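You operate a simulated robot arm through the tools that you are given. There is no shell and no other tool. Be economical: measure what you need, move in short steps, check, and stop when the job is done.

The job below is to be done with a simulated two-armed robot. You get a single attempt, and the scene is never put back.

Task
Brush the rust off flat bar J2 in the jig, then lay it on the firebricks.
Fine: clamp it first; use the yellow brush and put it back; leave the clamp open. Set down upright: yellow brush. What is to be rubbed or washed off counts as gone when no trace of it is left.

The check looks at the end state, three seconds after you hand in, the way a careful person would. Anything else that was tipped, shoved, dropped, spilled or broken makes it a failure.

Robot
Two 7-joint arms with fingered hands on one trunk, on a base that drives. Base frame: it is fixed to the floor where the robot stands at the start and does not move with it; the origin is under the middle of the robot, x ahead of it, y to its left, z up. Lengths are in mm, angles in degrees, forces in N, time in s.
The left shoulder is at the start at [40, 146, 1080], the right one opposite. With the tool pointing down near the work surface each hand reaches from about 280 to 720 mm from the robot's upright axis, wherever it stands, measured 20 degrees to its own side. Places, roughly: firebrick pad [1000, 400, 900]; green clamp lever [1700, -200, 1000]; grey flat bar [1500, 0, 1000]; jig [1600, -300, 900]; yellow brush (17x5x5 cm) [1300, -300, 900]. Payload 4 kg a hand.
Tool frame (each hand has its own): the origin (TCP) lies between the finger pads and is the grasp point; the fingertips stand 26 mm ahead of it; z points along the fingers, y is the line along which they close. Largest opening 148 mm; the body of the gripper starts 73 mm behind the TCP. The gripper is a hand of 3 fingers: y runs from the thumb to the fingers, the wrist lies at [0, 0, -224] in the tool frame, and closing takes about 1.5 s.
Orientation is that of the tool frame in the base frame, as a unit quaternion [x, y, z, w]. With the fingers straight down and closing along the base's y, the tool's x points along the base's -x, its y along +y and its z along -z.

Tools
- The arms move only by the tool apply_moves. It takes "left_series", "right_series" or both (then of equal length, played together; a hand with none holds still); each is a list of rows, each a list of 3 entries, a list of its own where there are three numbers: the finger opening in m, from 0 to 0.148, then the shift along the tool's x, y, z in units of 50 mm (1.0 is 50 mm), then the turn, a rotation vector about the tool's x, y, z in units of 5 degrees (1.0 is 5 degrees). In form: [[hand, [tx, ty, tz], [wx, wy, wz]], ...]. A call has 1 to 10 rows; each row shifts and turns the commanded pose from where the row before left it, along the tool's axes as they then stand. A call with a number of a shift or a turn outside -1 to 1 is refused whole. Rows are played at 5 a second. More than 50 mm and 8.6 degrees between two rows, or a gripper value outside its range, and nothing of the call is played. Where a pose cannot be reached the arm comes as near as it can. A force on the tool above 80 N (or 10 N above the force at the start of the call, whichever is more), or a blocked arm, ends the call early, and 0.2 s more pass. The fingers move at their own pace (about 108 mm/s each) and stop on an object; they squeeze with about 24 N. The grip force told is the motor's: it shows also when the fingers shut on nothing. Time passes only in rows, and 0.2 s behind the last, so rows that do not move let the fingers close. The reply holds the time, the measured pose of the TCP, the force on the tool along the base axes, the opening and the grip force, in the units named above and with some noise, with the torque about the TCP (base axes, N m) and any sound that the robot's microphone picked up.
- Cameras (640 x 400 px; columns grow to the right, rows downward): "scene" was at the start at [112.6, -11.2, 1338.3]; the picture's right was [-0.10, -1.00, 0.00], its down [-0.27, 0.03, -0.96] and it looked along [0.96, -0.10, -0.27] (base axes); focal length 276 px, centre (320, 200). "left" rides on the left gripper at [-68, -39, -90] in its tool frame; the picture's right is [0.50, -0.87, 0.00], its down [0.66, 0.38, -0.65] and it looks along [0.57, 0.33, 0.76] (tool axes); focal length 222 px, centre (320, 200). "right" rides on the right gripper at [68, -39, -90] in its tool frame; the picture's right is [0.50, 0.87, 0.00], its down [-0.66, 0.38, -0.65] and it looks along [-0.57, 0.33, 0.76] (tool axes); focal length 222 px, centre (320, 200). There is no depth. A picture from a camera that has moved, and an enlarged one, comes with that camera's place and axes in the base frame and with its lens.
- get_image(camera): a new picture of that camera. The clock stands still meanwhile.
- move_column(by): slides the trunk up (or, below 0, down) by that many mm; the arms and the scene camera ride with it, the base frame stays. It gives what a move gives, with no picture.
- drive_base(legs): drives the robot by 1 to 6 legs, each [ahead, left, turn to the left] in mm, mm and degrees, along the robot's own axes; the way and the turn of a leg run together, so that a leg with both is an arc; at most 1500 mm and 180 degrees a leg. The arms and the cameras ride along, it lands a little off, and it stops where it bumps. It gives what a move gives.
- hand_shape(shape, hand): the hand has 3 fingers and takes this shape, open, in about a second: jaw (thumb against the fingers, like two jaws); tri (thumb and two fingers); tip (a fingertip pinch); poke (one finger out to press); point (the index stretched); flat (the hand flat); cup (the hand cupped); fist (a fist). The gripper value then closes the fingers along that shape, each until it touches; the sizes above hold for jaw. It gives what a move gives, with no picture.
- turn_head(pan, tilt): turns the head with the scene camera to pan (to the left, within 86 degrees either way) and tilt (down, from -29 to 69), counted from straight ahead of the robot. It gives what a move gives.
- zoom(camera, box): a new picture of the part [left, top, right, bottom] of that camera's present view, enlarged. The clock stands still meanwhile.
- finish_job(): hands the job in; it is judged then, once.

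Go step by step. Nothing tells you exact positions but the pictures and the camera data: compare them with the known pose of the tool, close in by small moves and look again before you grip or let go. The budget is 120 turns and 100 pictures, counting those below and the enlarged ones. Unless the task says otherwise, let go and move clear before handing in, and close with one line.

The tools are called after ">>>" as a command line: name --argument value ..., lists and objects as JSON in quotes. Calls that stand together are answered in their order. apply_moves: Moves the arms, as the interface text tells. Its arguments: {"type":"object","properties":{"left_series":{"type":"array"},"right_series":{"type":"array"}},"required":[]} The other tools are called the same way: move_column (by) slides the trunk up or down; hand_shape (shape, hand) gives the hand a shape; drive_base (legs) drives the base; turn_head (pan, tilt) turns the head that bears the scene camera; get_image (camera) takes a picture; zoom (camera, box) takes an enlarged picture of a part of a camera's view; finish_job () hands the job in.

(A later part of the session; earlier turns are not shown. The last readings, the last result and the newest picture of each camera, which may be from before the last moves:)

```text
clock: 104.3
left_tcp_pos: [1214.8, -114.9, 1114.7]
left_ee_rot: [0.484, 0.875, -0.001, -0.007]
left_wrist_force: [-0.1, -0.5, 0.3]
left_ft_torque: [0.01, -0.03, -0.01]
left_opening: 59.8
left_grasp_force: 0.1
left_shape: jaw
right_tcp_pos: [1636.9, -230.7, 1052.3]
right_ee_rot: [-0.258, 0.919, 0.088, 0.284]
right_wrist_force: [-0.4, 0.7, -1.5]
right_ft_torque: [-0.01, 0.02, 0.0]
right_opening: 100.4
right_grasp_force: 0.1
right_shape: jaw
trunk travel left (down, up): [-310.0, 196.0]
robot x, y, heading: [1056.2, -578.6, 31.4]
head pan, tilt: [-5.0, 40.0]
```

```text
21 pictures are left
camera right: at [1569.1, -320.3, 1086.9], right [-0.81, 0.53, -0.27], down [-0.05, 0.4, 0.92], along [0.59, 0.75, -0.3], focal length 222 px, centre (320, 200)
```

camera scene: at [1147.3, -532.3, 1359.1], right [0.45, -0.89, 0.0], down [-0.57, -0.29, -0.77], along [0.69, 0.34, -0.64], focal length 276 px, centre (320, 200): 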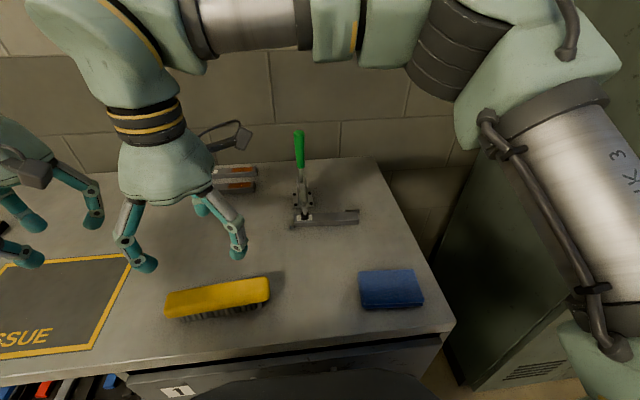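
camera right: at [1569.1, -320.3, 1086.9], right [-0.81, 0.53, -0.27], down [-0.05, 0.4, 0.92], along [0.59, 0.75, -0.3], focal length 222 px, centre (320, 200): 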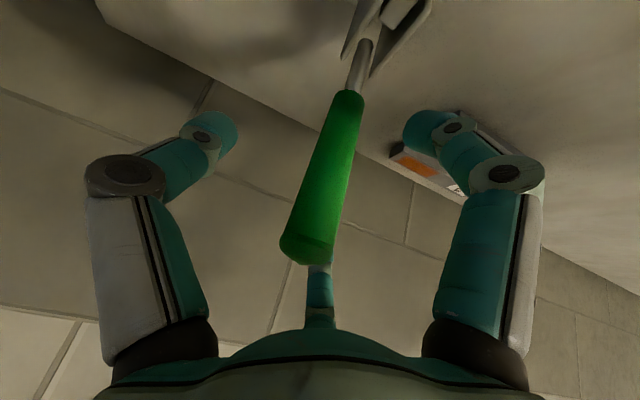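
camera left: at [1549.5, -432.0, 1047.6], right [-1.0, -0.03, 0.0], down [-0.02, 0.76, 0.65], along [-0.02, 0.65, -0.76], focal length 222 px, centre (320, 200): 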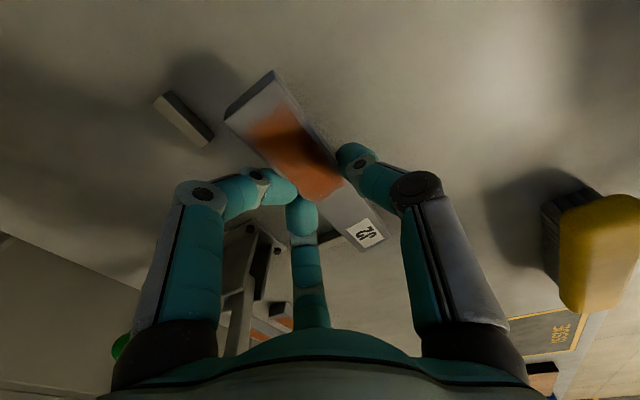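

>>> apply_moves --right_series '[[0.0, [0, 0, 0], [0, 0, 0]], [0.0, [0, 0, 0], [0, 0, 0]], [0.0, [0, 0, 0], [0, 0, 0]], [0.0, [0, 0, 0], [0, 0, 0]], [0.0, [0, 0, 0], [0, 0, 0]], [0.0, [0, 0, 0], [0, 0, 0]], [0.0, [0, 0, 0], [0, 0, 0]]]'

>>> apply_moves --right_series '[[0.0, [-0.134, 0, 0.194], [0, 0, 0]], [0.0, [-0.134, 0, 0.194], [0, 0, 0]], [0.0, [-0.083, 0, 0.275], [0, 0, 0]], [0.0, [-0.083, 0, 0.275], [0, 0, 0]], [0.0, [0, 0, 0], [0, 0, 0]]]'

>>> apply_moves --right_series '[[0.0, [-0.01, 0, 0.289], [0, 0, 0]], [0.0, [-0.01, 0, 0.289], [0, 0, 0]], [0.0, [0.065, 0, 0.277], [0, 0, 0]], [0.0, [0.065, 0, 0.277], [0, 0, 0]], [0.0, [0, 0, 0], [0, 0, 0]]]'

>>> zoom --camera "scene" --box '[230, 90, 390, 240]'

```text
clock: 105.9
left_tcp_pos: [1216.4, -113.6, 1112.9]
left_ee_rot: [0.484, 0.875, -0.003, -0.008]
left_wrist_force: [0.1, 0.0, 0.4]
left_ft_torque: [-0.01, 0.02, 0.02]
left_opening: 60.0
left_grasp_force: 0.0
left_shape: jaw
right_tcp_pos: [1638.4, -228.5, 1051.1]
right_ee_rot: [-0.258, 0.919, 0.089, 0.283]
right_wrist_force: [9.1, 5.5, -0.2]
right_ft_torque: [0.13, -0.13, 0.0]
right_opening: 3.0
right_grasp_force: 24.2
right_shape: jaw
trunk travel left (down, up): [-310.0, 196.0]
robot x, y, heading: [1057.1, -576.9, 31.3]
head pan, tilt: [-5.0, 40.0]
```

```text
clock: 107.1
left_tcp_pos: [1214.1, -115.5, 1113.4]
left_ee_rot: [0.484, 0.875, 0.0, -0.006]
left_wrist_force: [0.4, 0.2, 0.4]
left_ft_torque: [0.03, 0.01, 0.01]
left_opening: 59.8
left_grasp_force: 0.0
left_shape: jaw
right_tcp_pos: [1674.6, -207.0, 1027.6]
right_ee_rot: [-0.258, 0.919, 0.089, 0.285]
right_wrist_force: [-7.3, -5.3, 6.1]
right_ft_torque: [0.09, -0.16, 0.02]
right_opening: 2.7
right_grasp_force: 23.9
right_shape: jaw
trunk travel left (down, up): [-310.0, 196.0]
robot x, y, heading: [1058.3, -580.9, 31.6]
head pan, tilt: [-5.0, 40.0]
```

```text
clock: 107.8
left_tcp_pos: [1214.1, -116.0, 1115.0]
left_ee_rot: [0.484, 0.875, 0.0, -0.008]
left_wrist_force: [0.9, 0.1, -0.2]
left_ft_torque: [-0.04, 0.07, 0.0]
left_opening: 59.9
left_grasp_force: 0.1
left_shape: jaw
right_tcp_pos: [1693.6, -193.6, 1028.5]
right_ee_rot: [-0.256, 0.912, 0.098, 0.304]
right_wrist_force: [-1.6, 0.6, 38.3]
right_ft_torque: [-1.42, 1.78, -0.08]
right_opening: 2.6
right_grasp_force: 23.8
right_shape: jaw
trunk travel left (down, up): [-310.0, 196.0]
robot x, y, heading: [1055.9, -581.9, 31.2]
head pan, tilt: [-5.0, 40.0]
stopped in row 3 (right hand): the force on the tool passed its limit at 87 N (the readings are from after the stop); the commanded pose is now the measured one
```

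```text
2.67 times, centred on (310, 165) of scene
camera zoom: at [1146.7, -533.2, 1358.9], right [0.45, -0.89, 0.0], down [-0.57, -0.29, -0.77], along [0.69, 0.34, -0.64], focal length 737 px, centre (347, 293)
```

zoom: 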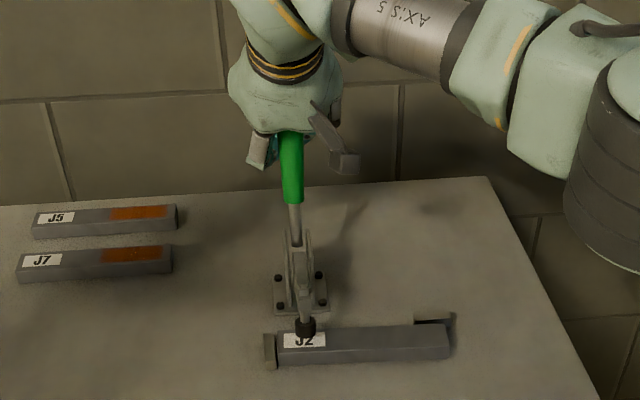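

The grip slipped during the swing; the lever is partly open. I look with the hand camera.

>>> get_image --camera "right"

```text
19 pictures are left
camera right: at [1626.0, -284.7, 1056.9], right [-0.8, 0.53, -0.28], down [-0.08, 0.37, 0.93], along [0.6, 0.76, -0.25], focal length 222 px, centre (320, 200)
```

right: 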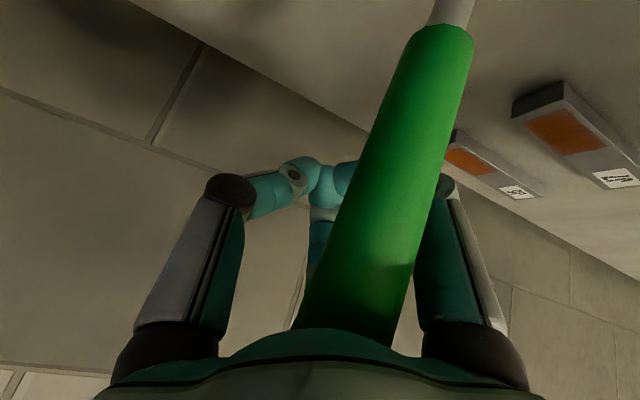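

The lever is now on the near side of the shut fingers. I withdraw up and behind it, pass back over its tip, and check before regripping.

>>> apply_moves --right_series '[[0.0, [-0.55, 0, -0.51], [0, 0, 0]], [0.0, [-0.55, 0, -0.51], [0, 0, 0]], [0.0, [-0.55, 0, -0.51], [0, 0, 0]], [0.0, [0.5, 0, -0.5], [0, 0, 0]], [0.0, [0.8, 0, -0.5], [0, 0, 0]], [0.1, [0.8, 0, -0.2], [0, 0, 0]], [0.1, [0, 0, 0], [0, 0, 0]], [0.1, [0, 0, 0], [0, 0, 0]]]'

>>> get_image --camera "right"

```text
clock: 109.6
left_tcp_pos: [1215.1, -114.8, 1112.7]
left_ee_rot: [0.484, 0.875, -0.001, -0.008]
left_wrist_force: [0.1, 0.0, 0.6]
left_ft_torque: [-0.02, -0.01, 0.02]
left_opening: 59.8
left_grasp_force: 0.1
left_shape: jaw
right_tcp_pos: [1606.6, -254.7, 1108.8]
right_ee_rot: [-0.256, 0.915, 0.094, 0.298]
right_wrist_force: [0.9, -0.8, 0.3]
right_ft_torque: [-0.01, -0.03, -0.05]
right_opening: 100.1
right_grasp_force: 0.0
right_shape: jaw
right hand out of reach, approached as far as the arm can: row 3
trunk travel left (down, up): [-310.0, 196.0]
robot x, y, heading: [1055.3, -579.0, 31.4]
head pan, tilt: [-5.0, 40.0]
```

```text
18 pictures are left
camera right: at [1538.1, -345.3, 1140.5], right [-0.8, 0.53, -0.28], down [-0.07, 0.38, 0.92], along [0.6, 0.76, -0.27], focal length 222 px, centre (320, 200)
```

right: 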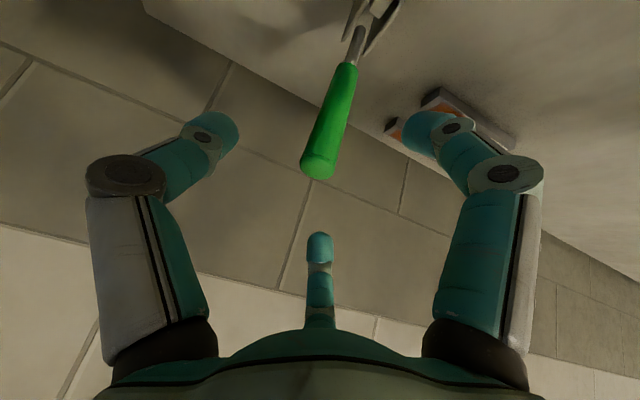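

The lever looks still upright. I pitch the hand to about 57° so that it grips the lever squarely, then approach.

>>> apply_moves --right_series '[[0.1, [0.71, 0.09, -0.25], [0, 0, 0]], [0.1, [0, 0, 0], [0, -1, 0]], [0.1, [0, 0, 0], [0, -1, 0]], [0.1, [0, 0, 0], [0, -1, 0]], [0.1, [0, 0, 0], [0, -1, 0]], [0.1, [0, 0, 0], [0, -0.2, 0]], [0.1, [0, 0, 0.8], [0, 0, 0]], [0.1, [0, 0, 0], [0, 0, 0]]]'

>>> get_image --camera "right"

>>> zoom --camera "scene" --box '[230, 90, 390, 240]'

```text
clock: 111.4
left_tcp_pos: [1214.2, -114.8, 1114.7]
left_ee_rot: [0.484, 0.875, -0.001, -0.008]
left_wrist_force: [1.1, 0.5, 0.1]
left_ft_torque: [0.01, -0.01, 0.01]
left_opening: 59.9
left_grasp_force: 0.0
left_shape: jaw
right_tcp_pos: [1603.6, -250.6, 1076.7]
right_ee_rot: [-0.235, 0.844, 0.14, 0.46]
right_wrist_force: [-0.9, -0.3, 0.3]
right_ft_torque: [0.02, -0.01, -0.03]
right_opening: 100.1
right_grasp_force: 0.0
right_shape: jaw
trunk travel left (down, up): [-310.0, 196.0]
robot x, y, heading: [1056.2, -583.4, 31.4]
head pan, tilt: [-5.0, 40.0]
```

```text
17 pictures are left
camera right: at [1529.8, -343.1, 1068.1], right [-0.69, 0.6, -0.4], down [-0.36, 0.2, 0.91], along [0.63, 0.77, 0.08], focal length 222 px, centre (320, 200)
```

right: 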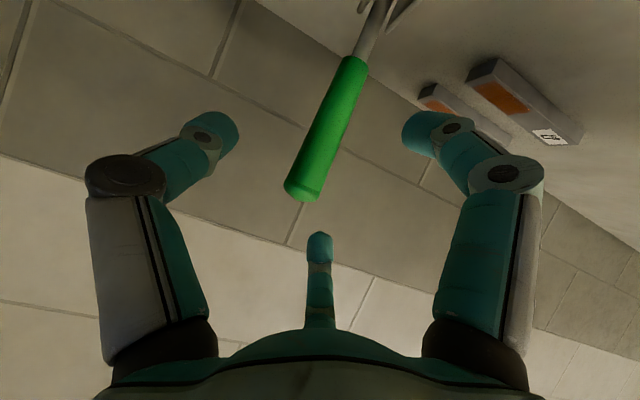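

```text
2.67 times, centred on (310, 165) of scene
camera zoom: at [1147.6, -532.2, 1359.0], right [0.45, -0.89, 0.0], down [-0.57, -0.29, -0.77], along [0.69, 0.34, -0.64], focal length 737 px, centre (347, 293)
```

zoom: 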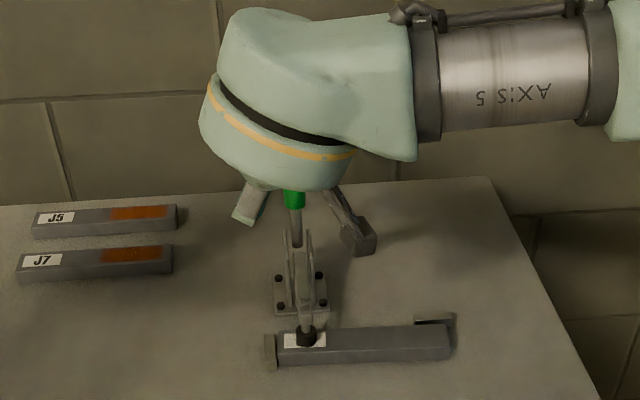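

Triangulating both views: pivot ≈(1268, 958), lever upright. I approach to its middle and close.

>>> apply_moves --right_series '[[0.1, [0.35, 0, 0], [0, 0, 0]], [0.1, [0, 0, 0.5], [0, 0, 0]], [0.1, [0, 0, 0.48], [0, 0, 0]], [0.0, [0, 0, 0], [0, 0, 0]], [0.0, [0, 0, 0], [0, 0, 0]], [0.0, [0, 0, 0], [0, 0, 0]], [0.0, [0, 0, 0], [0, 0, 0]], [0.0, [0, 0, 0], [0, 0, 0]], [0.0, [0, 0, 0], [0, 0, 0]], [0.0, [0, 0, 0], [0, 0, 0]]]'

>>> get_image --camera "right"

```text
clock: 113.6
left_tcp_pos: [1217.2, -112.5, 1113.0]
left_ee_rot: [0.484, 0.875, -0.001, -0.008]
left_wrist_force: [0.1, -0.1, 0.6]
left_ft_torque: [-0.02, 0.04, 0.01]
left_opening: 60.0
left_grasp_force: 0.0
left_shape: jaw
right_tcp_pos: [1631.9, -229.8, 1037.3]
right_ee_rot: [-0.235, 0.844, 0.141, 0.46]
right_wrist_force: [13.3, 7.6, 5.1]
right_ft_torque: [-0.04, -0.15, 0.02]
right_opening: 10.8
right_grasp_force: 23.7
right_shape: jaw
trunk travel left (down, up): [-310.0, 196.0]
robot x, y, heading: [1057.1, -577.9, 31.6]
head pan, tilt: [-5.0, 40.0]
```

```text
15 pictures are left
camera right: at [1558.4, -323.8, 1027.0], right [-0.69, 0.6, -0.4], down [-0.36, 0.2, 0.91], along [0.63, 0.77, 0.08], focal length 222 px, centre (320, 200)
```

right: 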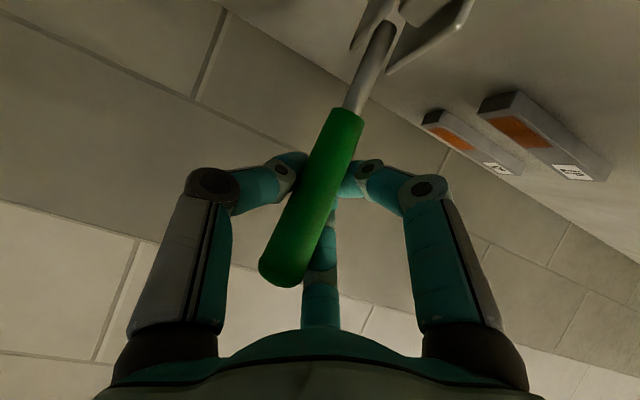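

Grip is again marginal, so instead I withdraw, close the fingers and push the lever back with the fingertips.

>>> apply_moves --right_series '[[0.1, [0, 0, 0], [0, 0, 0]], [0.1, [0, 0, 0], [0, 0, 0]], [0.1, [0, 0, 0], [0, 0, 0]], [0.1, [0, 0, -0.8], [0, 0, 0]], [0.1, [0, -0.15, -0.8], [0, 0, 0]], [0.0, [0, 0, 0], [0, 0, 0]], [0.0, [0, 0, 0], [0, 0, 0]], [0.0, [0, 0, 0], [0, 0, 0]], [0.0, [0, 0, 0], [0, 0, 0]], [0.0, [0, 0, 0], [0, 0, 0]]]'

>>> apply_moves --right_series '[[0.0, [0.1, 0, 0.3], [0, 0, 0]], [0.0, [0, 0, 0.28], [0, 0, 0]], [0.0, [0, 0, 0], [0, 0, 0]]]'

>>> get_image --camera "right"

```text
clock: 115.8
left_tcp_pos: [1214.5, -115.5, 1113.4]
left_ee_rot: [0.484, 0.875, -0.001, -0.006]
left_wrist_force: [0.7, 0.5, 0.4]
left_ft_torque: [0.02, -0.01, 0.0]
left_opening: 60.0
left_grasp_force: 0.1
left_shape: jaw
right_tcp_pos: [1577.4, -274.9, 1080.9]
right_ee_rot: [-0.235, 0.845, 0.14, 0.46]
right_wrist_force: [0.3, -0.5, -0.6]
right_ft_torque: [0.01, -0.03, -0.02]
right_opening: 0.0
right_grasp_force: 24.3
right_shape: jaw
trunk travel left (down, up): [-310.0, 196.0]
robot x, y, heading: [1052.9, -581.8, 31.3]
head pan, tilt: [-5.0, 40.0]
```

```text
clock: 116.6
left_tcp_pos: [1214.3, -114.3, 1113.3]
left_ee_rot: [0.484, 0.875, -0.002, -0.007]
left_wrist_force: [0.9, 0.1, -0.4]
left_ft_torque: [0.02, -0.01, 0.0]
left_opening: 59.9
left_grasp_force: 0.0
left_shape: jaw
right_tcp_pos: [1593.8, -262.1, 1059.8]
right_ee_rot: [-0.234, 0.845, 0.139, 0.461]
right_wrist_force: [0.1, -0.5, 0.1]
right_ft_torque: [0.03, 0.02, 0.02]
right_opening: 0.2
right_grasp_force: 23.8
right_shape: jaw
trunk travel left (down, up): [-310.0, 196.0]
robot x, y, heading: [1054.4, -580.9, 31.8]
head pan, tilt: [-5.0, 40.0]
```

```text
14 pictures are left
camera right: at [1521.4, -355.8, 1050.2], right [-0.69, 0.6, -0.4], down [-0.36, 0.2, 0.91], along [0.63, 0.77, 0.08], focal length 222 px, centre (320, 200)
```

right: 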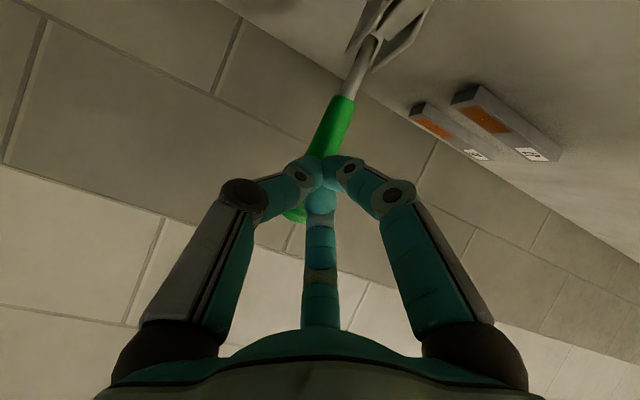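

Fingers now lie in front of the lever. I push it along its arc.

>>> apply_moves --right_series '[[0.0, [-0.145, 0, 0.205], [0, 0.45, 0]], [0.0, [-0.145, 0, 0.205], [0, 0.45, 0]], [0.0, [-0.107, 0, 0.22], [0, 0.45, 0]], [0.0, [-0.107, 0, 0.22], [0, 0.45, 0]], [0.0, [-0.065, 0, 0.23], [0, 0.45, 0]], [0.0, [-0.065, 0, 0.23], [0, 0.45, 0]], [0.0, [0, 0, 0], [0, 0, 0]]]'

>>> zoom --camera "scene" --box '[230, 90, 390, 240]'

```text
clock: 118.2
left_tcp_pos: [1214.8, -115.4, 1114.7]
left_ee_rot: [0.485, 0.875, 0.0, -0.008]
left_wrist_force: [-0.1, 0.2, 0.1]
left_ft_torque: [0.01, -0.01, 0.0]
left_opening: 60.1
left_grasp_force: 0.0
left_shape: jaw
right_tcp_pos: [1654.8, -226.5, 1044.8]
right_ee_rot: [-0.249, 0.893, 0.111, 0.357]
right_wrist_force: [0.3, 0.9, 0.6]
right_ft_torque: [0.01, 0.03, 0.02]
right_opening: 0.0
right_grasp_force: 23.8
right_shape: jaw
trunk travel left (down, up): [-310.0, 196.0]
robot x, y, heading: [1055.1, -577.0, 31.4]
head pan, tilt: [-5.0, 40.0]
```

```text
2.67 times, centred on (310, 165) of scene
camera zoom: at [1147.8, -532.2, 1359.0], right [0.45, -0.89, 0.0], down [-0.57, -0.29, -0.77], along [0.69, 0.34, -0.64], focal length 737 px, centre (347, 293)
```

zoom: 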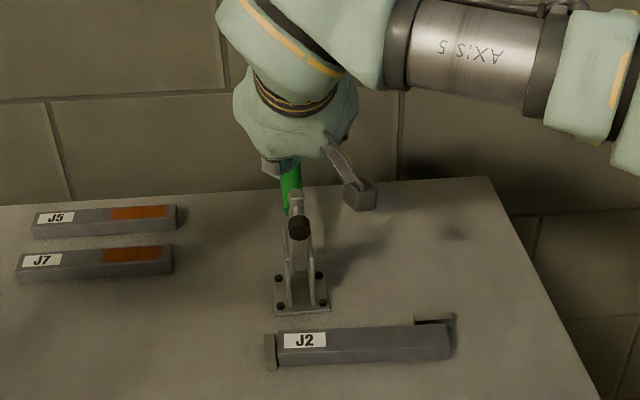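

The clamp arm is swinging up; I finish the push.

>>> apply_moves --right_series '[[0.0, [-0.025, 0, 0.233], [0, 0.45, 0]], [0.0, [-0.025, 0, 0.233], [0, 0.45, 0]], [0.0, [0.025, 0, 0.243], [0, 0.45, 0]], [0.0, [0.025, 0, 0.243], [0, 0.45, 0]], [0.0, [0, 0, 0], [0, 0, 0]]]'

>>> zoom --camera "scene" --box '[230, 90, 390, 240]'

```text
clock: 119.4
left_tcp_pos: [1214.0, -114.9, 1113.6]
left_ee_rot: [0.484, 0.875, -0.001, -0.008]
left_wrist_force: [-0.2, -0.5, 0.4]
left_ft_torque: [-0.02, -0.04, 0.0]
left_opening: 59.7
left_grasp_force: 0.0
left_shape: jaw
right_tcp_pos: [1680.2, -208.9, 1007.3]
right_ee_rot: [-0.259, 0.918, 0.092, 0.286]
right_wrist_force: [0.0, -0.3, -0.1]
right_ft_torque: [0.0, 0.0, -0.01]
right_opening: 0.1
right_grasp_force: 23.7
right_shape: jaw
trunk travel left (down, up): [-310.0, 196.0]
robot x, y, heading: [1055.4, -581.5, 31.2]
head pan, tilt: [-5.0, 40.0]
```

```text
2.67 times, centred on (310, 165) of scene
camera zoom: at [1148.1, -532.1, 1359.0], right [0.45, -0.89, 0.0], down [-0.58, -0.29, -0.77], along [0.69, 0.34, -0.64], focal length 737 px, centre (347, 293)
```

zoom: 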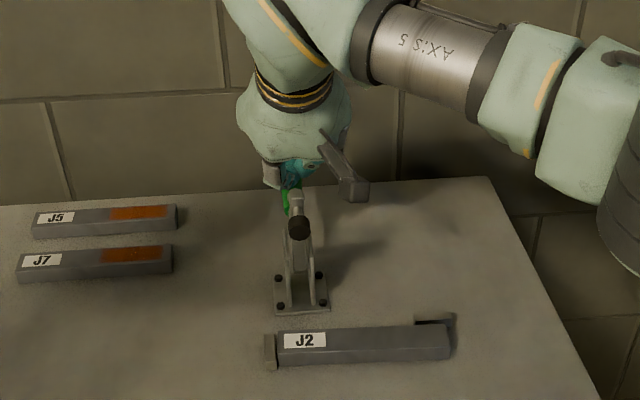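

Clamp is fully open again. I withdraw the right hand, level it and turn it to grip the bar across its width.

>>> apply_moves --right_series '[[0.0, [0, 0, -0.9], [0, 0, 0]], [0.0, [0, 0, -0.9], [0, 0, 0]], [0.0, [0, 0, -0.9], [0, 0, 0]], [0.1, [0.5, -0.4, 0], [0, 1, 0]], [0.1, [0.5, -0.4, 0], [0, 1, 0]], [0.1, [0.5, -0.4, 0], [0, 1, 0]], [0.1, [0.5, -0.3, 0], [0, 1, 0]], [0.1, [0.5, 0, 0], [0, 1, 0]], [0.1, [0.5, 0, 0], [0, 1, 0]], [0.1, [0.3, 0, 0], [0, 1, 0]]]'

>>> apply_moves --right_series '[[0.1, [0, 0, 0], [0, 0, -1]], [0.1, [0, 0, 0], [0, 0, -1]], [0.1, [0, 0, 0], [0, 0, -1]], [0.1, [0, 0, 0], [0, 0, -1]], [0.1, [0, 0, 0], [0, 0, -1]], [0.1, [0, 0, 0], [0, 0, -1]], [0.1, [0, 0, 0], [0, 0, -1]], [0.1, [0, 0, 0], [0, 0, -1]], [0.1, [0, 0, 0], [0, 0, -1]], [0.1, [0, 0, 0], [0, 0, -1]]]'

>>> apply_moves --right_series '[[0.1, [0, 0, 0], [0, 0, -1]], [0.1, [0, 0, 0], [0, 0, -1]], [0.1, [0, 0, 0], [0, 0, -1]], [0.1, [0, 0, 0], [0, 0, -1]], [0.1, [0, 0, 0], [0, 0, -1]], [0.1, [0, 0, 0], [0, 0, -1]], [0.1, [0, 0, 0], [0, 0, -1]], [0.1, [0, 0, 0], [0, 0, -1]], [0.1, [0, 0, 0], [0, 0, 0]]]'

```text
clock: 121.6
left_tcp_pos: [1215.0, -114.1, 1113.3]
left_ee_rot: [0.484, 0.875, -0.001, -0.007]
left_wrist_force: [-1.0, -0.2, -0.4]
left_ft_torque: [0.03, -0.01, -0.01]
left_opening: 60.1
left_grasp_force: 0.2
left_shape: jaw
right_tcp_pos: [1526.1, -394.6, 1059.1]
right_ee_rot: [-0.273, 0.962, 0.009, -0.004]
right_wrist_force: [0.0, -0.4, -0.3]
right_ft_torque: [0.0, 0.0, -0.01]
right_opening: 99.9
right_grasp_force: 0.2
right_shape: jaw
trunk travel left (down, up): [-310.0, 196.0]
robot x, y, heading: [1057.9, -580.1, 31.5]
head pan, tilt: [-5.0, 40.0]
```

```text
clock: 123.8
left_tcp_pos: [1215.6, -115.2, 1113.5]
left_ee_rot: [0.484, 0.875, -0.001, -0.008]
left_wrist_force: [-0.5, -0.4, -1.0]
left_ft_torque: [-0.03, -0.02, 0.05]
left_opening: 59.9
left_grasp_force: 0.0
left_shape: jaw
right_tcp_pos: [1525.3, -395.0, 1058.9]
right_ee_rot: [-0.655, 0.756, 0.011, 0.001]
right_wrist_force: [-0.2, 0.0, -0.6]
right_ft_torque: [-0.03, 0.0, 0.0]
right_opening: 100.0
right_grasp_force: 0.1
right_shape: jaw
trunk travel left (down, up): [-310.0, 196.0]
robot x, y, heading: [1058.3, -577.0, 31.4]
head pan, tilt: [-5.0, 40.0]
```

```text
clock: 125.8
left_tcp_pos: [1216.0, -114.5, 1114.4]
left_ee_rot: [0.484, 0.875, -0.001, -0.008]
left_wrist_force: [-0.5, 0.4, -0.5]
left_ft_torque: [0.0, 0.0, -0.01]
left_opening: 59.9
left_grasp_force: 0.1
left_shape: jaw
right_tcp_pos: [1526.4, -394.2, 1059.2]
right_ee_rot: [0.873, -0.487, -0.01, -0.006]
right_wrist_force: [-0.9, -1.0, 0.1]
right_ft_torque: [0.0, -0.03, 0.0]
right_opening: 100.2
right_grasp_force: 0.0
right_shape: jaw
trunk travel left (down, up): [-310.0, 196.0]
robot x, y, heading: [1057.6, -580.1, 31.6]
head pan, tilt: [-5.0, 40.0]
```

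>>> apply_moves --right_series '[[0.085, [0, -0.75, 0], [0, 0, 0]], [0.085, [0, -0.7, 0.2], [0, 0, 0]], [0.085, [0, 0, 0.9], [0, 0, 0]], [0.085, [0, 0, 0.5], [0, 0, 0]], [0.085, [0, 0, 0], [0, 0, 0]]]'

>>> zoom --camera "right" --box '[140, 40, 500, 280]'

>>> zoom --camera "scene" --box '[260, 120, 400, 240]'

```text
clock: 127.0
left_tcp_pos: [1215.9, -114.6, 1113.7]
left_ee_rot: [0.484, 0.875, -0.001, -0.008]
left_wrist_force: [-0.3, -0.4, -0.1]
left_ft_torque: [0.02, 0.01, -0.02]
left_opening: 59.8
left_grasp_force: 0.0
left_shape: jaw
right_tcp_pos: [1586.6, -356.5, 979.6]
right_ee_rot: [0.873, -0.487, -0.008, -0.005]
right_wrist_force: [0.1, 0.1, 0.1]
right_ft_torque: [0.02, -0.06, -0.01]
right_opening: 85.3
right_grasp_force: 0.1
right_shape: jaw
trunk travel left (down, up): [-310.0, 196.0]
robot x, y, heading: [1055.3, -579.1, 31.8]
head pan, tilt: [-5.0, 40.0]
```

```text
1.67 times, centred on (320, 160) of right
camera zoom: at [1657.2, -394.9, 1067.3], right [-0.47, -0.88, -0.01], down [-0.66, 0.35, 0.67], along [-0.58, 0.32, -0.74], focal length 370 px, centre (320, 267)
```

zoom: 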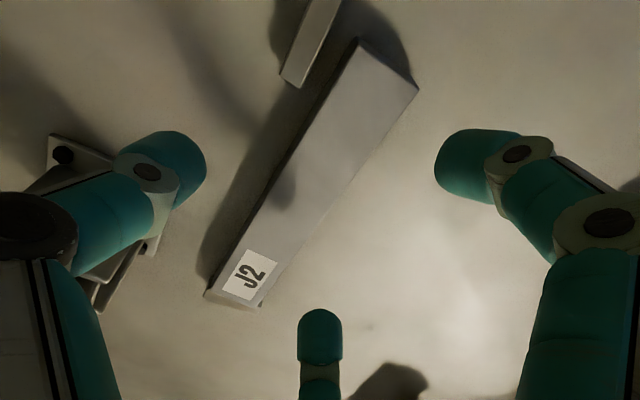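

```text
3.33 times, centred on (330, 180) of scene
camera zoom: at [1147.8, -531.8, 1359.0], right [0.45, -0.89, 0.0], down [-0.57, -0.29, -0.77], along [0.69, 0.34, -0.64], focal length 921 px, centre (287, 267)
```

zoom: 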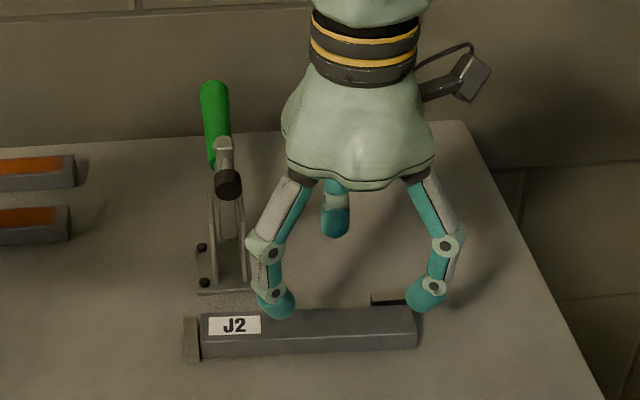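

Well centred over the bar. I descend and grip.

>>> apply_moves --right_series '[[0.085, [0, 0, 0.5], [0, 0, 0]], [0.085, [0, 0, 0.3], [0, 0, 0]], [0.085, [0, 0, 0.16], [0, 0, 0]], [0.085, [0, 0, 0], [0, 0, 0]]]'

>>> apply_moves --right_series '[[0.0, [0, 0, 0], [0, 0, 0]], [0.0, [0, 0, 0], [0, 0, 0]], [0.0, [0, 0, 0], [0, 0, 0]], [0.0, [0, 0, 0], [0, 0, 0]], [0.0, [0, 0, 0], [0, 0, 0]], [0.0, [0, 0, 0], [0, 0, 0]], [0.0, [0, 0, 0], [0, 0, 0]]]'

>>> apply_moves --right_series '[[0.0, [0, 0, -0.2], [0, 0, 0]], [0.0, [0, 0, -0.2], [0, 0, 0]], [0.0, [0, 0, -0.2], [0, 0, 0]], [0.0, [0, 0, 0], [0, 0, 0]]]'

>>> zoom --camera "scene" --box '[260, 120, 400, 240]'

```text
clock: 128.0
left_tcp_pos: [1215.3, -114.0, 1114.5]
left_ee_rot: [0.484, 0.875, -0.001, -0.007]
left_wrist_force: [0.5, 0.5, -0.2]
left_ft_torque: [0.04, -0.01, 0.02]
left_opening: 59.6
left_grasp_force: 0.1
left_shape: jaw
right_tcp_pos: [1586.1, -354.6, 931.8]
right_ee_rot: [0.873, -0.487, -0.009, -0.004]
right_wrist_force: [-0.6, -0.5, 0.0]
right_ft_torque: [0.0, -0.02, 0.0]
right_opening: 85.5
right_grasp_force: 0.0
right_shape: jaw
trunk travel left (down, up): [-310.0, 196.0]
robot x, y, heading: [1057.4, -580.6, 31.4]
head pan, tilt: [-5.0, 40.0]
```

```text
clock: 129.6
left_tcp_pos: [1214.0, -114.2, 1113.3]
left_ee_rot: [0.484, 0.875, -0.001, -0.008]
left_wrist_force: [-0.8, 0.6, -0.8]
left_ft_torque: [0.03, 0.02, 0.02]
left_opening: 59.8
left_grasp_force: 0.0
left_shape: jaw
right_tcp_pos: [1585.8, -355.3, 932.2]
right_ee_rot: [0.873, -0.487, -0.008, -0.006]
right_wrist_force: [3.9, 2.2, 11.6]
right_ft_torque: [0.24, -0.34, -0.08]
right_opening: 22.9
right_grasp_force: 23.9
right_shape: jaw
trunk travel left (down, up): [-310.0, 196.0]
robot x, y, heading: [1056.6, -578.6, 31.3]
head pan, tilt: [-5.0, 40.0]
```

```text
clock: 130.6
left_tcp_pos: [1215.5, -113.9, 1114.5]
left_ee_rot: [0.484, 0.875, -0.002, -0.008]
left_wrist_force: [-1.4, -0.2, 0.4]
left_ft_torque: [0.0, 0.03, -0.02]
left_opening: 59.9
left_grasp_force: 0.1
left_shape: jaw
right_tcp_pos: [1587.3, -354.7, 961.2]
right_ee_rot: [0.873, -0.487, -0.009, -0.003]
right_wrist_force: [-1.3, 0.0, -4.6]
right_ft_torque: [-0.09, -0.02, 0.02]
right_opening: 19.2
right_grasp_force: 23.5
right_shape: jaw
trunk travel left (down, up): [-310.0, 196.0]
robot x, y, heading: [1057.1, -577.5, 31.5]
head pan, tilt: [-5.0, 40.0]
```

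```text
3.33 times, centred on (330, 180) of scene
camera zoom: at [1148.9, -531.6, 1358.9], right [0.45, -0.89, 0.0], down [-0.58, -0.29, -0.77], along [0.68, 0.34, -0.64], focal length 921 px, centre (287, 267)
```

zoom: 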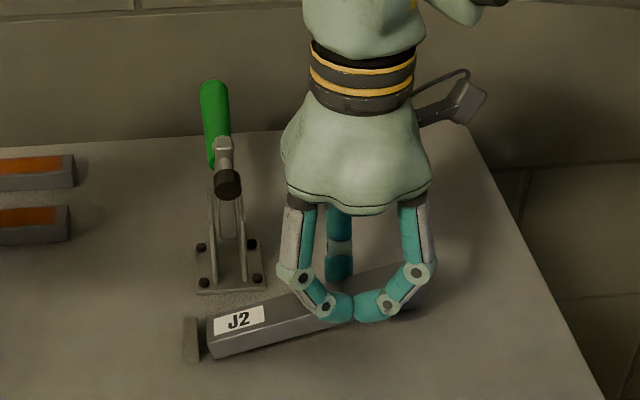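

Bar lifted (≈4.6 N). I pull both hands back and up, then drive back from the bench and left to the firebricks.

>>> apply_moves --right_series '[[0.0, [0, 0.7, -0.1], [0, 0, 0]], [0.0, [0, 0.8, -0.4], [0, 0, 0]], [0.0, [0, 0.8, -0.4], [0, 0, 0]], [0.0, [0, 0.6, -0.6], [0, 0, 0]]]' --left_series '[[0.06, [0, -0.5, -0.6], [0, 0, 0]], [0.06, [0, -0.5, -0.6], [0, 0, 0]], [0.06, [0, 0, -0.6], [0, 0, 0]], [0.06, [0, 0, -0.6], [0, 0, 0]]]'

>>> drive_base --legs '[[-110, 0, 0], [0, 865, 0]]'

>>> turn_head --pan 0 --tilt 48

>>> get_image --camera "scene"

```text
clock: 131.6
left_tcp_pos: [1190.9, -146.0, 1194.6]
left_ee_rot: [0.483, 0.876, -0.001, -0.008]
left_wrist_force: [0.4, -0.3, 0.2]
left_ft_torque: [0.02, 0.02, 0.0]
left_opening: 60.2
left_grasp_force: 0.0
left_shape: jaw
left hand out of reach, approached as far as the arm can: row 3, 4
right_tcp_pos: [1464.0, -433.5, 1035.6]
right_ee_rot: [0.873, -0.488, -0.009, -0.004]
right_wrist_force: [-0.3, -0.3, -4.8]
right_ft_torque: [-0.09, 0.0, -0.02]
right_opening: 18.6
right_grasp_force: 23.6
right_shape: jaw
trunk travel left (down, up): [-310.0, 196.0]
robot x, y, heading: [1054.2, -578.3, 31.5]
head pan, tilt: [-5.0, 40.0]
```

```text
clock: 137.0
left_tcp_pos: [641.6, 543.4, 1193.1]
left_ee_rot: [0.484, 0.875, 0.0, -0.008]
left_wrist_force: [-0.7, 0.4, 0.5]
left_ft_torque: [-0.02, 0.0, -0.01]
left_opening: 60.0
left_grasp_force: 0.0
left_shape: jaw
right_tcp_pos: [913.1, 254.3, 1035.7]
right_ee_rot: [0.874, -0.487, -0.011, -0.004]
right_wrist_force: [-0.4, -0.5, -6.2]
right_ft_torque: [-0.1, -0.03, 0.01]
right_opening: 18.7
right_grasp_force: 23.9
right_shape: jaw
trunk travel left (down, up): [-310.0, 196.0]
robot x, y, heading: [506.2, 106.0, 31.6]
head pan, tilt: [-5.0, 40.0]
```

```text
clock: 137.7
left_tcp_pos: [640.4, 542.4, 1194.9]
left_ee_rot: [0.484, 0.875, -0.002, -0.007]
left_wrist_force: [-0.6, -0.2, -0.9]
left_ft_torque: [-0.01, 0.0, -0.01]
left_opening: 60.0
left_grasp_force: 0.0
left_shape: jaw
right_tcp_pos: [913.4, 254.7, 1036.3]
right_ee_rot: [0.874, -0.487, -0.008, -0.004]
right_wrist_force: [-1.0, 0.0, -6.1]
right_ft_torque: [-0.1, -0.07, -0.01]
right_opening: 18.7
right_grasp_force: 23.6
right_shape: jaw
trunk travel left (down, up): [-310.0, 196.0]
robot x, y, heading: [506.1, 106.6, 31.7]
head pan, tilt: [0.0, 48.0]
```

```text
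8 pictures are left
camera scene: at [589.0, 159.0, 1347.5], right [0.52, -0.85, 0.0], down [-0.63, -0.39, -0.67], along [0.57, 0.35, -0.74], focal length 276 px, centre (320, 200)
```

scene: 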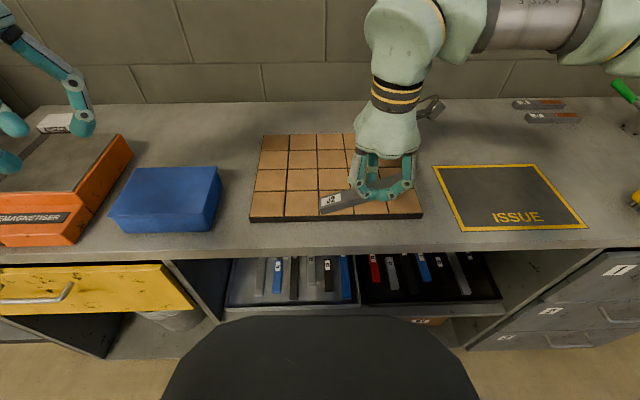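

The bar hangs near the firebrick pad. I move it over the pad's centre and lower partway.

>>> apply_moves --right_series '[[0.0, [-0.2, -0.9, 0], [0, 0, 0]], [0.0, [-0.2, -0.9, 0], [0, 0, 0]], [0.0, [-0.2, -0.85, 0], [0, 0, 0]], [0.0, [0, 0, 0.4], [0, 0, 0]], [0.0, [0, 0, 0.3], [0, 0, 0]], [0.0, [0, 0, 0], [0, 0, 0]]]'

>>> zoom --camera "scene" --box '[230, 100, 430, 230]'

```text
clock: 139.1
left_tcp_pos: [640.7, 543.2, 1192.7]
left_ee_rot: [0.484, 0.875, -0.001, -0.008]
left_wrist_force: [-0.3, -0.8, -0.1]
left_ft_torque: [0.0, 0.0, 0.0]
left_opening: 59.8
left_grasp_force: 0.1
left_shape: jaw
right_tcp_pos: [1008.7, 349.6, 1002.7]
right_ee_rot: [0.874, -0.486, -0.009, -0.004]
right_wrist_force: [0.0, 0.2, -5.8]
right_ft_torque: [-0.08, -0.02, -0.02]
right_opening: 18.6
right_grasp_force: 24.0
right_shape: jaw
trunk travel left (down, up): [-310.0, 196.0]
robot x, y, heading: [499.9, 105.7, 31.6]
head pan, tilt: [0.0, 48.0]
```

```text
3.08 times, centred on (330, 165) of scene
camera zoom: at [589.0, 159.1, 1347.5], right [0.52, -0.85, 0.0], down [-0.63, -0.39, -0.67], along [0.57, 0.35, -0.74], focal length 850 px, centre (289, 308)
```

zoom: 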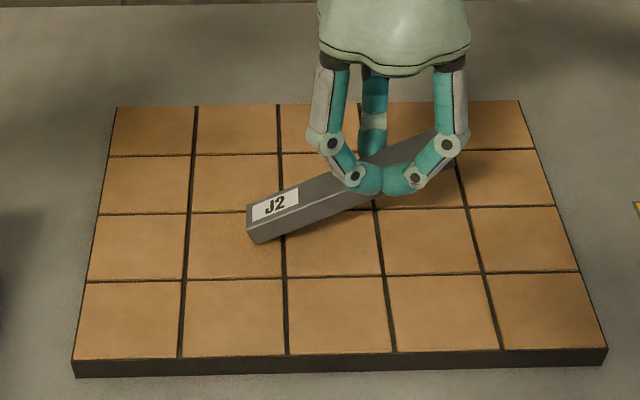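

Centred above the pad. I lower in small steps until the bar touches.

>>> apply_moves --right_series '[[0.0, [0, 0, 0.2], [0, 0, 0]], [0.0, [0, 0, 0.2], [0, 0, 0]], [0.0, [0, 0, 0], [0, 0, 0]]]'

>>> apply_moves --right_series '[[0.0, [0, 0, 0.15], [0, 0, 0]], [0.0, [0, 0, 0], [0, 0, 0]]]'

>>> zoom --camera "scene" --box '[230, 100, 430, 230]'

```text
clock: 139.9
left_tcp_pos: [640.0, 542.0, 1193.1]
left_ee_rot: [0.483, 0.875, -0.001, -0.009]
left_wrist_force: [0.8, -0.4, -0.6]
left_ft_torque: [0.0, -0.02, -0.03]
left_opening: 59.7
left_grasp_force: 0.2
left_shape: jaw
right_tcp_pos: [1009.7, 349.5, 981.5]
right_ee_rot: [0.874, -0.487, -0.009, -0.004]
right_wrist_force: [0.0, -0.5, -3.6]
right_ft_torque: [0.04, -0.03, -0.03]
right_opening: 18.8
right_grasp_force: 23.7
right_shape: jaw
trunk travel left (down, up): [-310.0, 196.0]
robot x, y, heading: [504.0, 109.7, 31.4]
head pan, tilt: [0.0, 48.0]
```

```text
clock: 140.5
left_tcp_pos: [641.9, 542.4, 1193.3]
left_ee_rot: [0.484, 0.875, -0.001, -0.008]
left_wrist_force: [-0.9, -0.9, -1.0]
left_ft_torque: [0.0, 0.0, 0.03]
left_opening: 60.1
left_grasp_force: 0.1
left_shape: jaw
right_tcp_pos: [1009.7, 349.7, 974.4]
right_ee_rot: [0.873, -0.487, -0.009, -0.004]
right_wrist_force: [0.0, -1.2, -2.4]
right_ft_torque: [0.06, 0.03, -0.01]
right_opening: 18.7
right_grasp_force: 23.8
right_shape: jaw
trunk travel left (down, up): [-310.0, 196.0]
robot x, y, heading: [505.3, 115.3, 31.5]
head pan, tilt: [0.0, 48.0]
```

```text
3.08 times, centred on (330, 165) of scene
camera zoom: at [588.9, 158.5, 1347.5], right [0.52, -0.85, 0.0], down [-0.63, -0.39, -0.67], along [0.57, 0.35, -0.74], focal length 850 px, centre (289, 308)
```

zoom: 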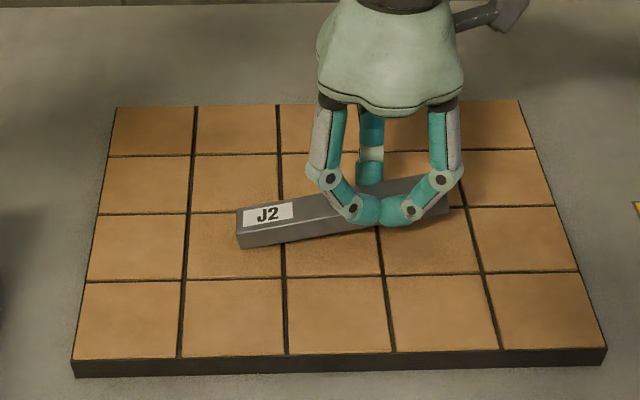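

Label end touches and the bar is levelling. I lower further until it lies flat.

>>> apply_moves --right_series '[[0.0, [0, 0, 0.12], [0, 0, 0]], [0.0, [0, 0, 0.1], [0, 0, 0]], [0.0, [0, 0, 0], [0, 0, 0]]]'

>>> apply_moves --right_series '[[0.0, [0, 0, 0.08], [0, 0, 0]], [0.0, [0, 0, 0], [0, 0, 0]]]'

```text
clock: 141.3
left_tcp_pos: [640.0, 542.1, 1192.8]
left_ee_rot: [0.483, 0.876, -0.001, -0.008]
left_wrist_force: [0.1, 0.2, 0.1]
left_ft_torque: [-0.01, -0.01, 0.01]
left_opening: 59.9
left_grasp_force: 0.1
left_shape: jaw
right_tcp_pos: [1008.8, 350.0, 964.0]
right_ee_rot: [0.874, -0.487, -0.01, -0.005]
right_wrist_force: [0.1, -0.2, -2.9]
right_ft_torque: [0.06, 0.01, -0.02]
right_opening: 18.7
right_grasp_force: 23.7
right_shape: jaw
trunk travel left (down, up): [-310.0, 196.0]
robot x, y, heading: [503.5, 108.4, 31.6]
head pan, tilt: [0.0, 48.0]
```

```text
clock: 141.9
left_tcp_pos: [640.2, 542.7, 1192.9]
left_ee_rot: [0.484, 0.875, -0.001, -0.008]
left_wrist_force: [-0.4, -0.6, -0.7]
left_ft_torque: [-0.04, -0.04, 0.0]
left_opening: 59.7
left_grasp_force: 0.1
left_shape: jaw
right_tcp_pos: [1009.9, 350.2, 958.4]
right_ee_rot: [0.873, -0.487, -0.009, -0.004]
right_wrist_force: [-0.1, -1.3, -3.7]
right_ft_torque: [0.04, 0.02, 0.0]
right_opening: 18.8
right_grasp_force: 24.2
right_shape: jaw
trunk travel left (down, up): [-310.0, 196.0]
robot x, y, heading: [503.8, 109.2, 31.4]
head pan, tilt: [0.0, 48.0]
```

>>> apply_moves --right_series '[[0.0, [0, 0, 0.06], [0, 0, 0]], [0.0, [0, 0, 0], [0, 0, 0]]]'

>>> apply_moves --right_series '[[0.0, [0, 0, 0.06], [0, 0, 0]], [0.0, [0, 0, 0], [0, 0, 0]]]'

>>> zoom --camera "scene" --box '[280, 130, 400, 210]'

```text
clock: 142.5
left_tcp_pos: [640.2, 542.2, 1193.8]
left_ee_rot: [0.484, 0.875, -0.002, -0.008]
left_wrist_force: [0.3, -0.1, -0.5]
left_ft_torque: [0.01, -0.02, 0.01]
left_opening: 59.9
left_grasp_force: 0.1
left_shape: jaw
right_tcp_pos: [1009.8, 350.4, 957.2]
right_ee_rot: [0.873, -0.487, -0.008, -0.003]
right_wrist_force: [-0.1, -0.6, -2.7]
right_ft_torque: [0.09, 0.03, -0.01]
right_opening: 18.4
right_grasp_force: 23.9
right_shape: jaw
trunk travel left (down, up): [-310.0, 196.0]
robot x, y, heading: [506.2, 109.2, 31.7]
head pan, tilt: [0.0, 48.0]
```

```text
clock: 143.1
left_tcp_pos: [639.3, 542.9, 1193.9]
left_ee_rot: [0.484, 0.875, -0.001, -0.007]
left_wrist_force: [0.4, 0.0, 0.3]
left_ft_torque: [-0.01, 0.03, -0.02]
left_opening: 59.8
left_grasp_force: 0.1
left_shape: jaw
right_tcp_pos: [1008.8, 350.5, 953.6]
right_ee_rot: [0.873, -0.487, -0.009, -0.006]
right_wrist_force: [0.3, -1.5, 0.5]
right_ft_torque: [0.13, -0.06, -0.01]
right_opening: 18.3
right_grasp_force: 23.9
right_shape: jaw
trunk travel left (down, up): [-310.0, 196.0]
robot x, y, heading: [505.5, 102.3, 31.6]
head pan, tilt: [0.0, 48.0]
```

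```text
5.00 times, centred on (340, 170) of scene
camera zoom: at [588.7, 158.3, 1347.6], right [0.52, -0.85, 0.0], down [-0.63, -0.39, -0.67], along [0.57, 0.35, -0.74], focal length 1382 px, centre (220, 350)
```

zoom: 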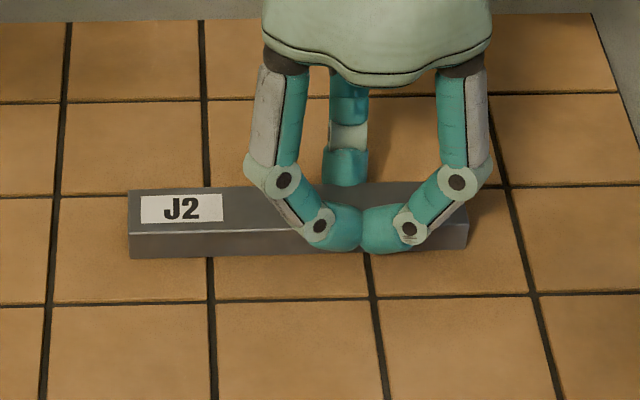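

The bar is practically flat on the bricks. I release and rise straight up.

>>> apply_moves --right_series '[[0.03, [0, 0, 0.03], [0, 0, 0]], [0.05, [0, 0, 0], [0, 0, 0]], [0.08, [0, 0, 0], [0, 0, 0]], [0.085, [0, 0, 0], [0, 0, 0]], [0.085, [0, 0, 0], [0, 0, 0]], [0.085, [0, 0, -0.4], [0, 0, 0]], [0.085, [0, 0, -0.8], [0, 0, 0]], [0.085, [0, 0, -0.9], [0, 0, 0]]]'

>>> drive_base --legs '[[-200, 0, 0]]'

>>> turn_head --pan -25 --tilt 35

>>> get_image --camera "scene"

```text
clock: 144.9
left_tcp_pos: [639.7, 541.6, 1192.5]
left_ee_rot: [0.484, 0.875, -0.001, -0.007]
left_wrist_force: [-1.0, 0.1, 0.6]
left_ft_torque: [0.0, -0.06, -0.03]
left_opening: 59.8
left_grasp_force: 0.1
left_shape: jaw
right_tcp_pos: [1008.8, 348.4, 1057.6]
right_ee_rot: [0.874, -0.486, -0.009, -0.004]
right_wrist_force: [0.5, -0.2, -0.3]
right_ft_torque: [0.02, 0.01, 0.03]
right_opening: 84.7
right_grasp_force: 0.0
right_shape: jaw
trunk travel left (down, up): [-310.0, 196.0]
robot x, y, heading: [503.6, 108.8, 31.7]
head pan, tilt: [0.0, 48.0]
```

```text
clock: 146.5
left_tcp_pos: [472.5, 439.4, 1193.6]
left_ee_rot: [0.484, 0.875, -0.001, -0.007]
left_wrist_force: [-0.4, -1.0, 0.0]
left_ft_torque: [0.01, 0.02, -0.03]
left_opening: 59.7
left_grasp_force: 0.0
left_shape: jaw
right_tcp_pos: [841.7, 243.5, 1056.2]
right_ee_rot: [0.873, -0.488, -0.008, -0.004]
right_wrist_force: [-0.3, 0.9, 0.6]
right_ft_torque: [0.02, 0.01, -0.02]
right_opening: 84.4
right_grasp_force: 0.0
right_shape: jaw
trunk travel left (down, up): [-310.0, 196.0]
robot x, y, heading: [336.2, 1.3, 31.4]
head pan, tilt: [0.0, 48.0]
```

```text
clock: 147.4
left_tcp_pos: [471.4, 438.6, 1194.1]
left_ee_rot: [0.484, 0.875, -0.002, -0.008]
left_wrist_force: [-0.1, 0.2, 0.5]
left_ft_torque: [0.02, 0.01, 0.02]
left_opening: 60.2
left_grasp_force: 0.0
left_shape: jaw
right_tcp_pos: [841.6, 243.8, 1056.8]
right_ee_rot: [0.873, -0.488, -0.009, -0.004]
right_wrist_force: [-0.6, 0.3, 0.4]
right_ft_torque: [0.01, 0.03, -0.04]
right_opening: 84.4
right_grasp_force: 0.0
right_shape: jaw
trunk travel left (down, up): [-310.0, 196.0]
robot x, y, heading: [336.0, 4.9, 31.5]
head pan, tilt: [-25.0, 35.0]
```

```text
4 pictures are left
camera scene: at [439.7, 23.6, 1366.5], right [0.11, -0.99, 0.0], down [-0.57, -0.07, -0.82], along [0.81, 0.09, -0.57], focal length 276 px, centre (320, 200)
```

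scene: 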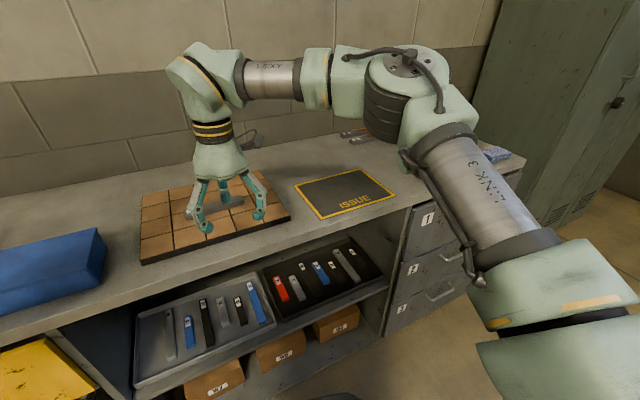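

I swing the right hand aside to check the final scene.

>>> apply_moves --right_series '[[0.085, [0.7, 0.6, -0.3], [0, 0, 0]], [0.085, [0.7, 0.6, -0.3], [0, 0, 0]], [0.085, [0.9, 0, 0], [0, 0, 0]], [0.085, [0.9, 0, 0], [0, 0, 0]], [0.085, [0.9, 0, 0], [0, 0, 0]], [0.085, [0.9, 0, 0], [0, 0, 0]], [0.085, [0.9, 0, 0], [0, 0, 0]]]'

>>> turn_head --pan -20 --tilt 30

>>> get_image --camera "scene"

```text
clock: 149.0
left_tcp_pos: [470.4, 436.9, 1193.7]
left_ee_rot: [0.484, 0.875, 0.0, -0.008]
left_wrist_force: [-0.3, -0.1, 0.0]
left_ft_torque: [0.04, -0.01, 0.0]
left_opening: 59.7
left_grasp_force: 0.0
left_shape: jaw
right_tcp_pos: [946.5, -41.0, 1080.8]
right_ee_rot: [0.873, -0.487, -0.01, -0.004]
right_wrist_force: [0.2, 0.5, 0.7]
right_ft_torque: [0.0, -0.01, 0.03]
right_opening: 84.6
right_grasp_force: 0.0
right_shape: jaw
trunk travel left (down, up): [-310.0, 196.0]
robot x, y, heading: [336.9, 4.9, 31.6]
head pan, tilt: [-25.0, 35.0]
```

```text
clock: 149.7
left_tcp_pos: [472.0, 438.0, 1193.5]
left_ee_rot: [0.484, 0.875, 0.0, -0.007]
left_wrist_force: [0.2, 0.4, -0.2]
left_ft_torque: [0.02, 0.01, -0.01]
left_opening: 60.1
left_grasp_force: 0.0
left_shape: jaw
right_tcp_pos: [945.7, -39.4, 1081.5]
right_ee_rot: [0.873, -0.488, -0.009, -0.005]
right_wrist_force: [0.2, 0.2, -0.3]
right_ft_torque: [0.01, 0.01, 0.02]
right_opening: 84.6
right_grasp_force: 0.1
right_shape: jaw
trunk travel left (down, up): [-310.0, 196.0]
robot x, y, heading: [336.4, 2.1, 31.6]
head pan, tilt: [-20.0, 30.0]
```

```text
3 pictures are left
camera scene: at [440.7, 31.3, 1374.3], right [0.2, -0.98, 0.0], down [-0.49, -0.1, -0.87], along [0.85, 0.17, -0.5], focal length 276 px, centre (320, 200)
```

scene: 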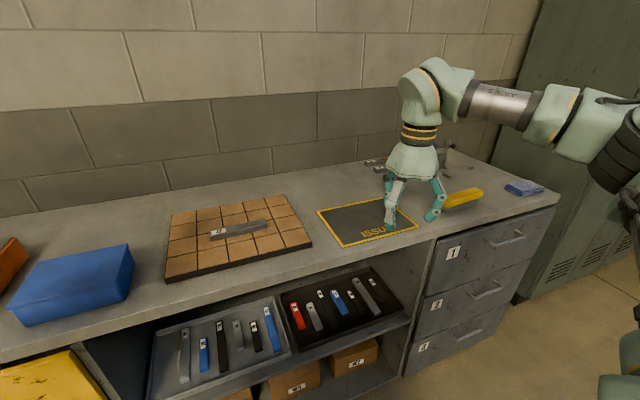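

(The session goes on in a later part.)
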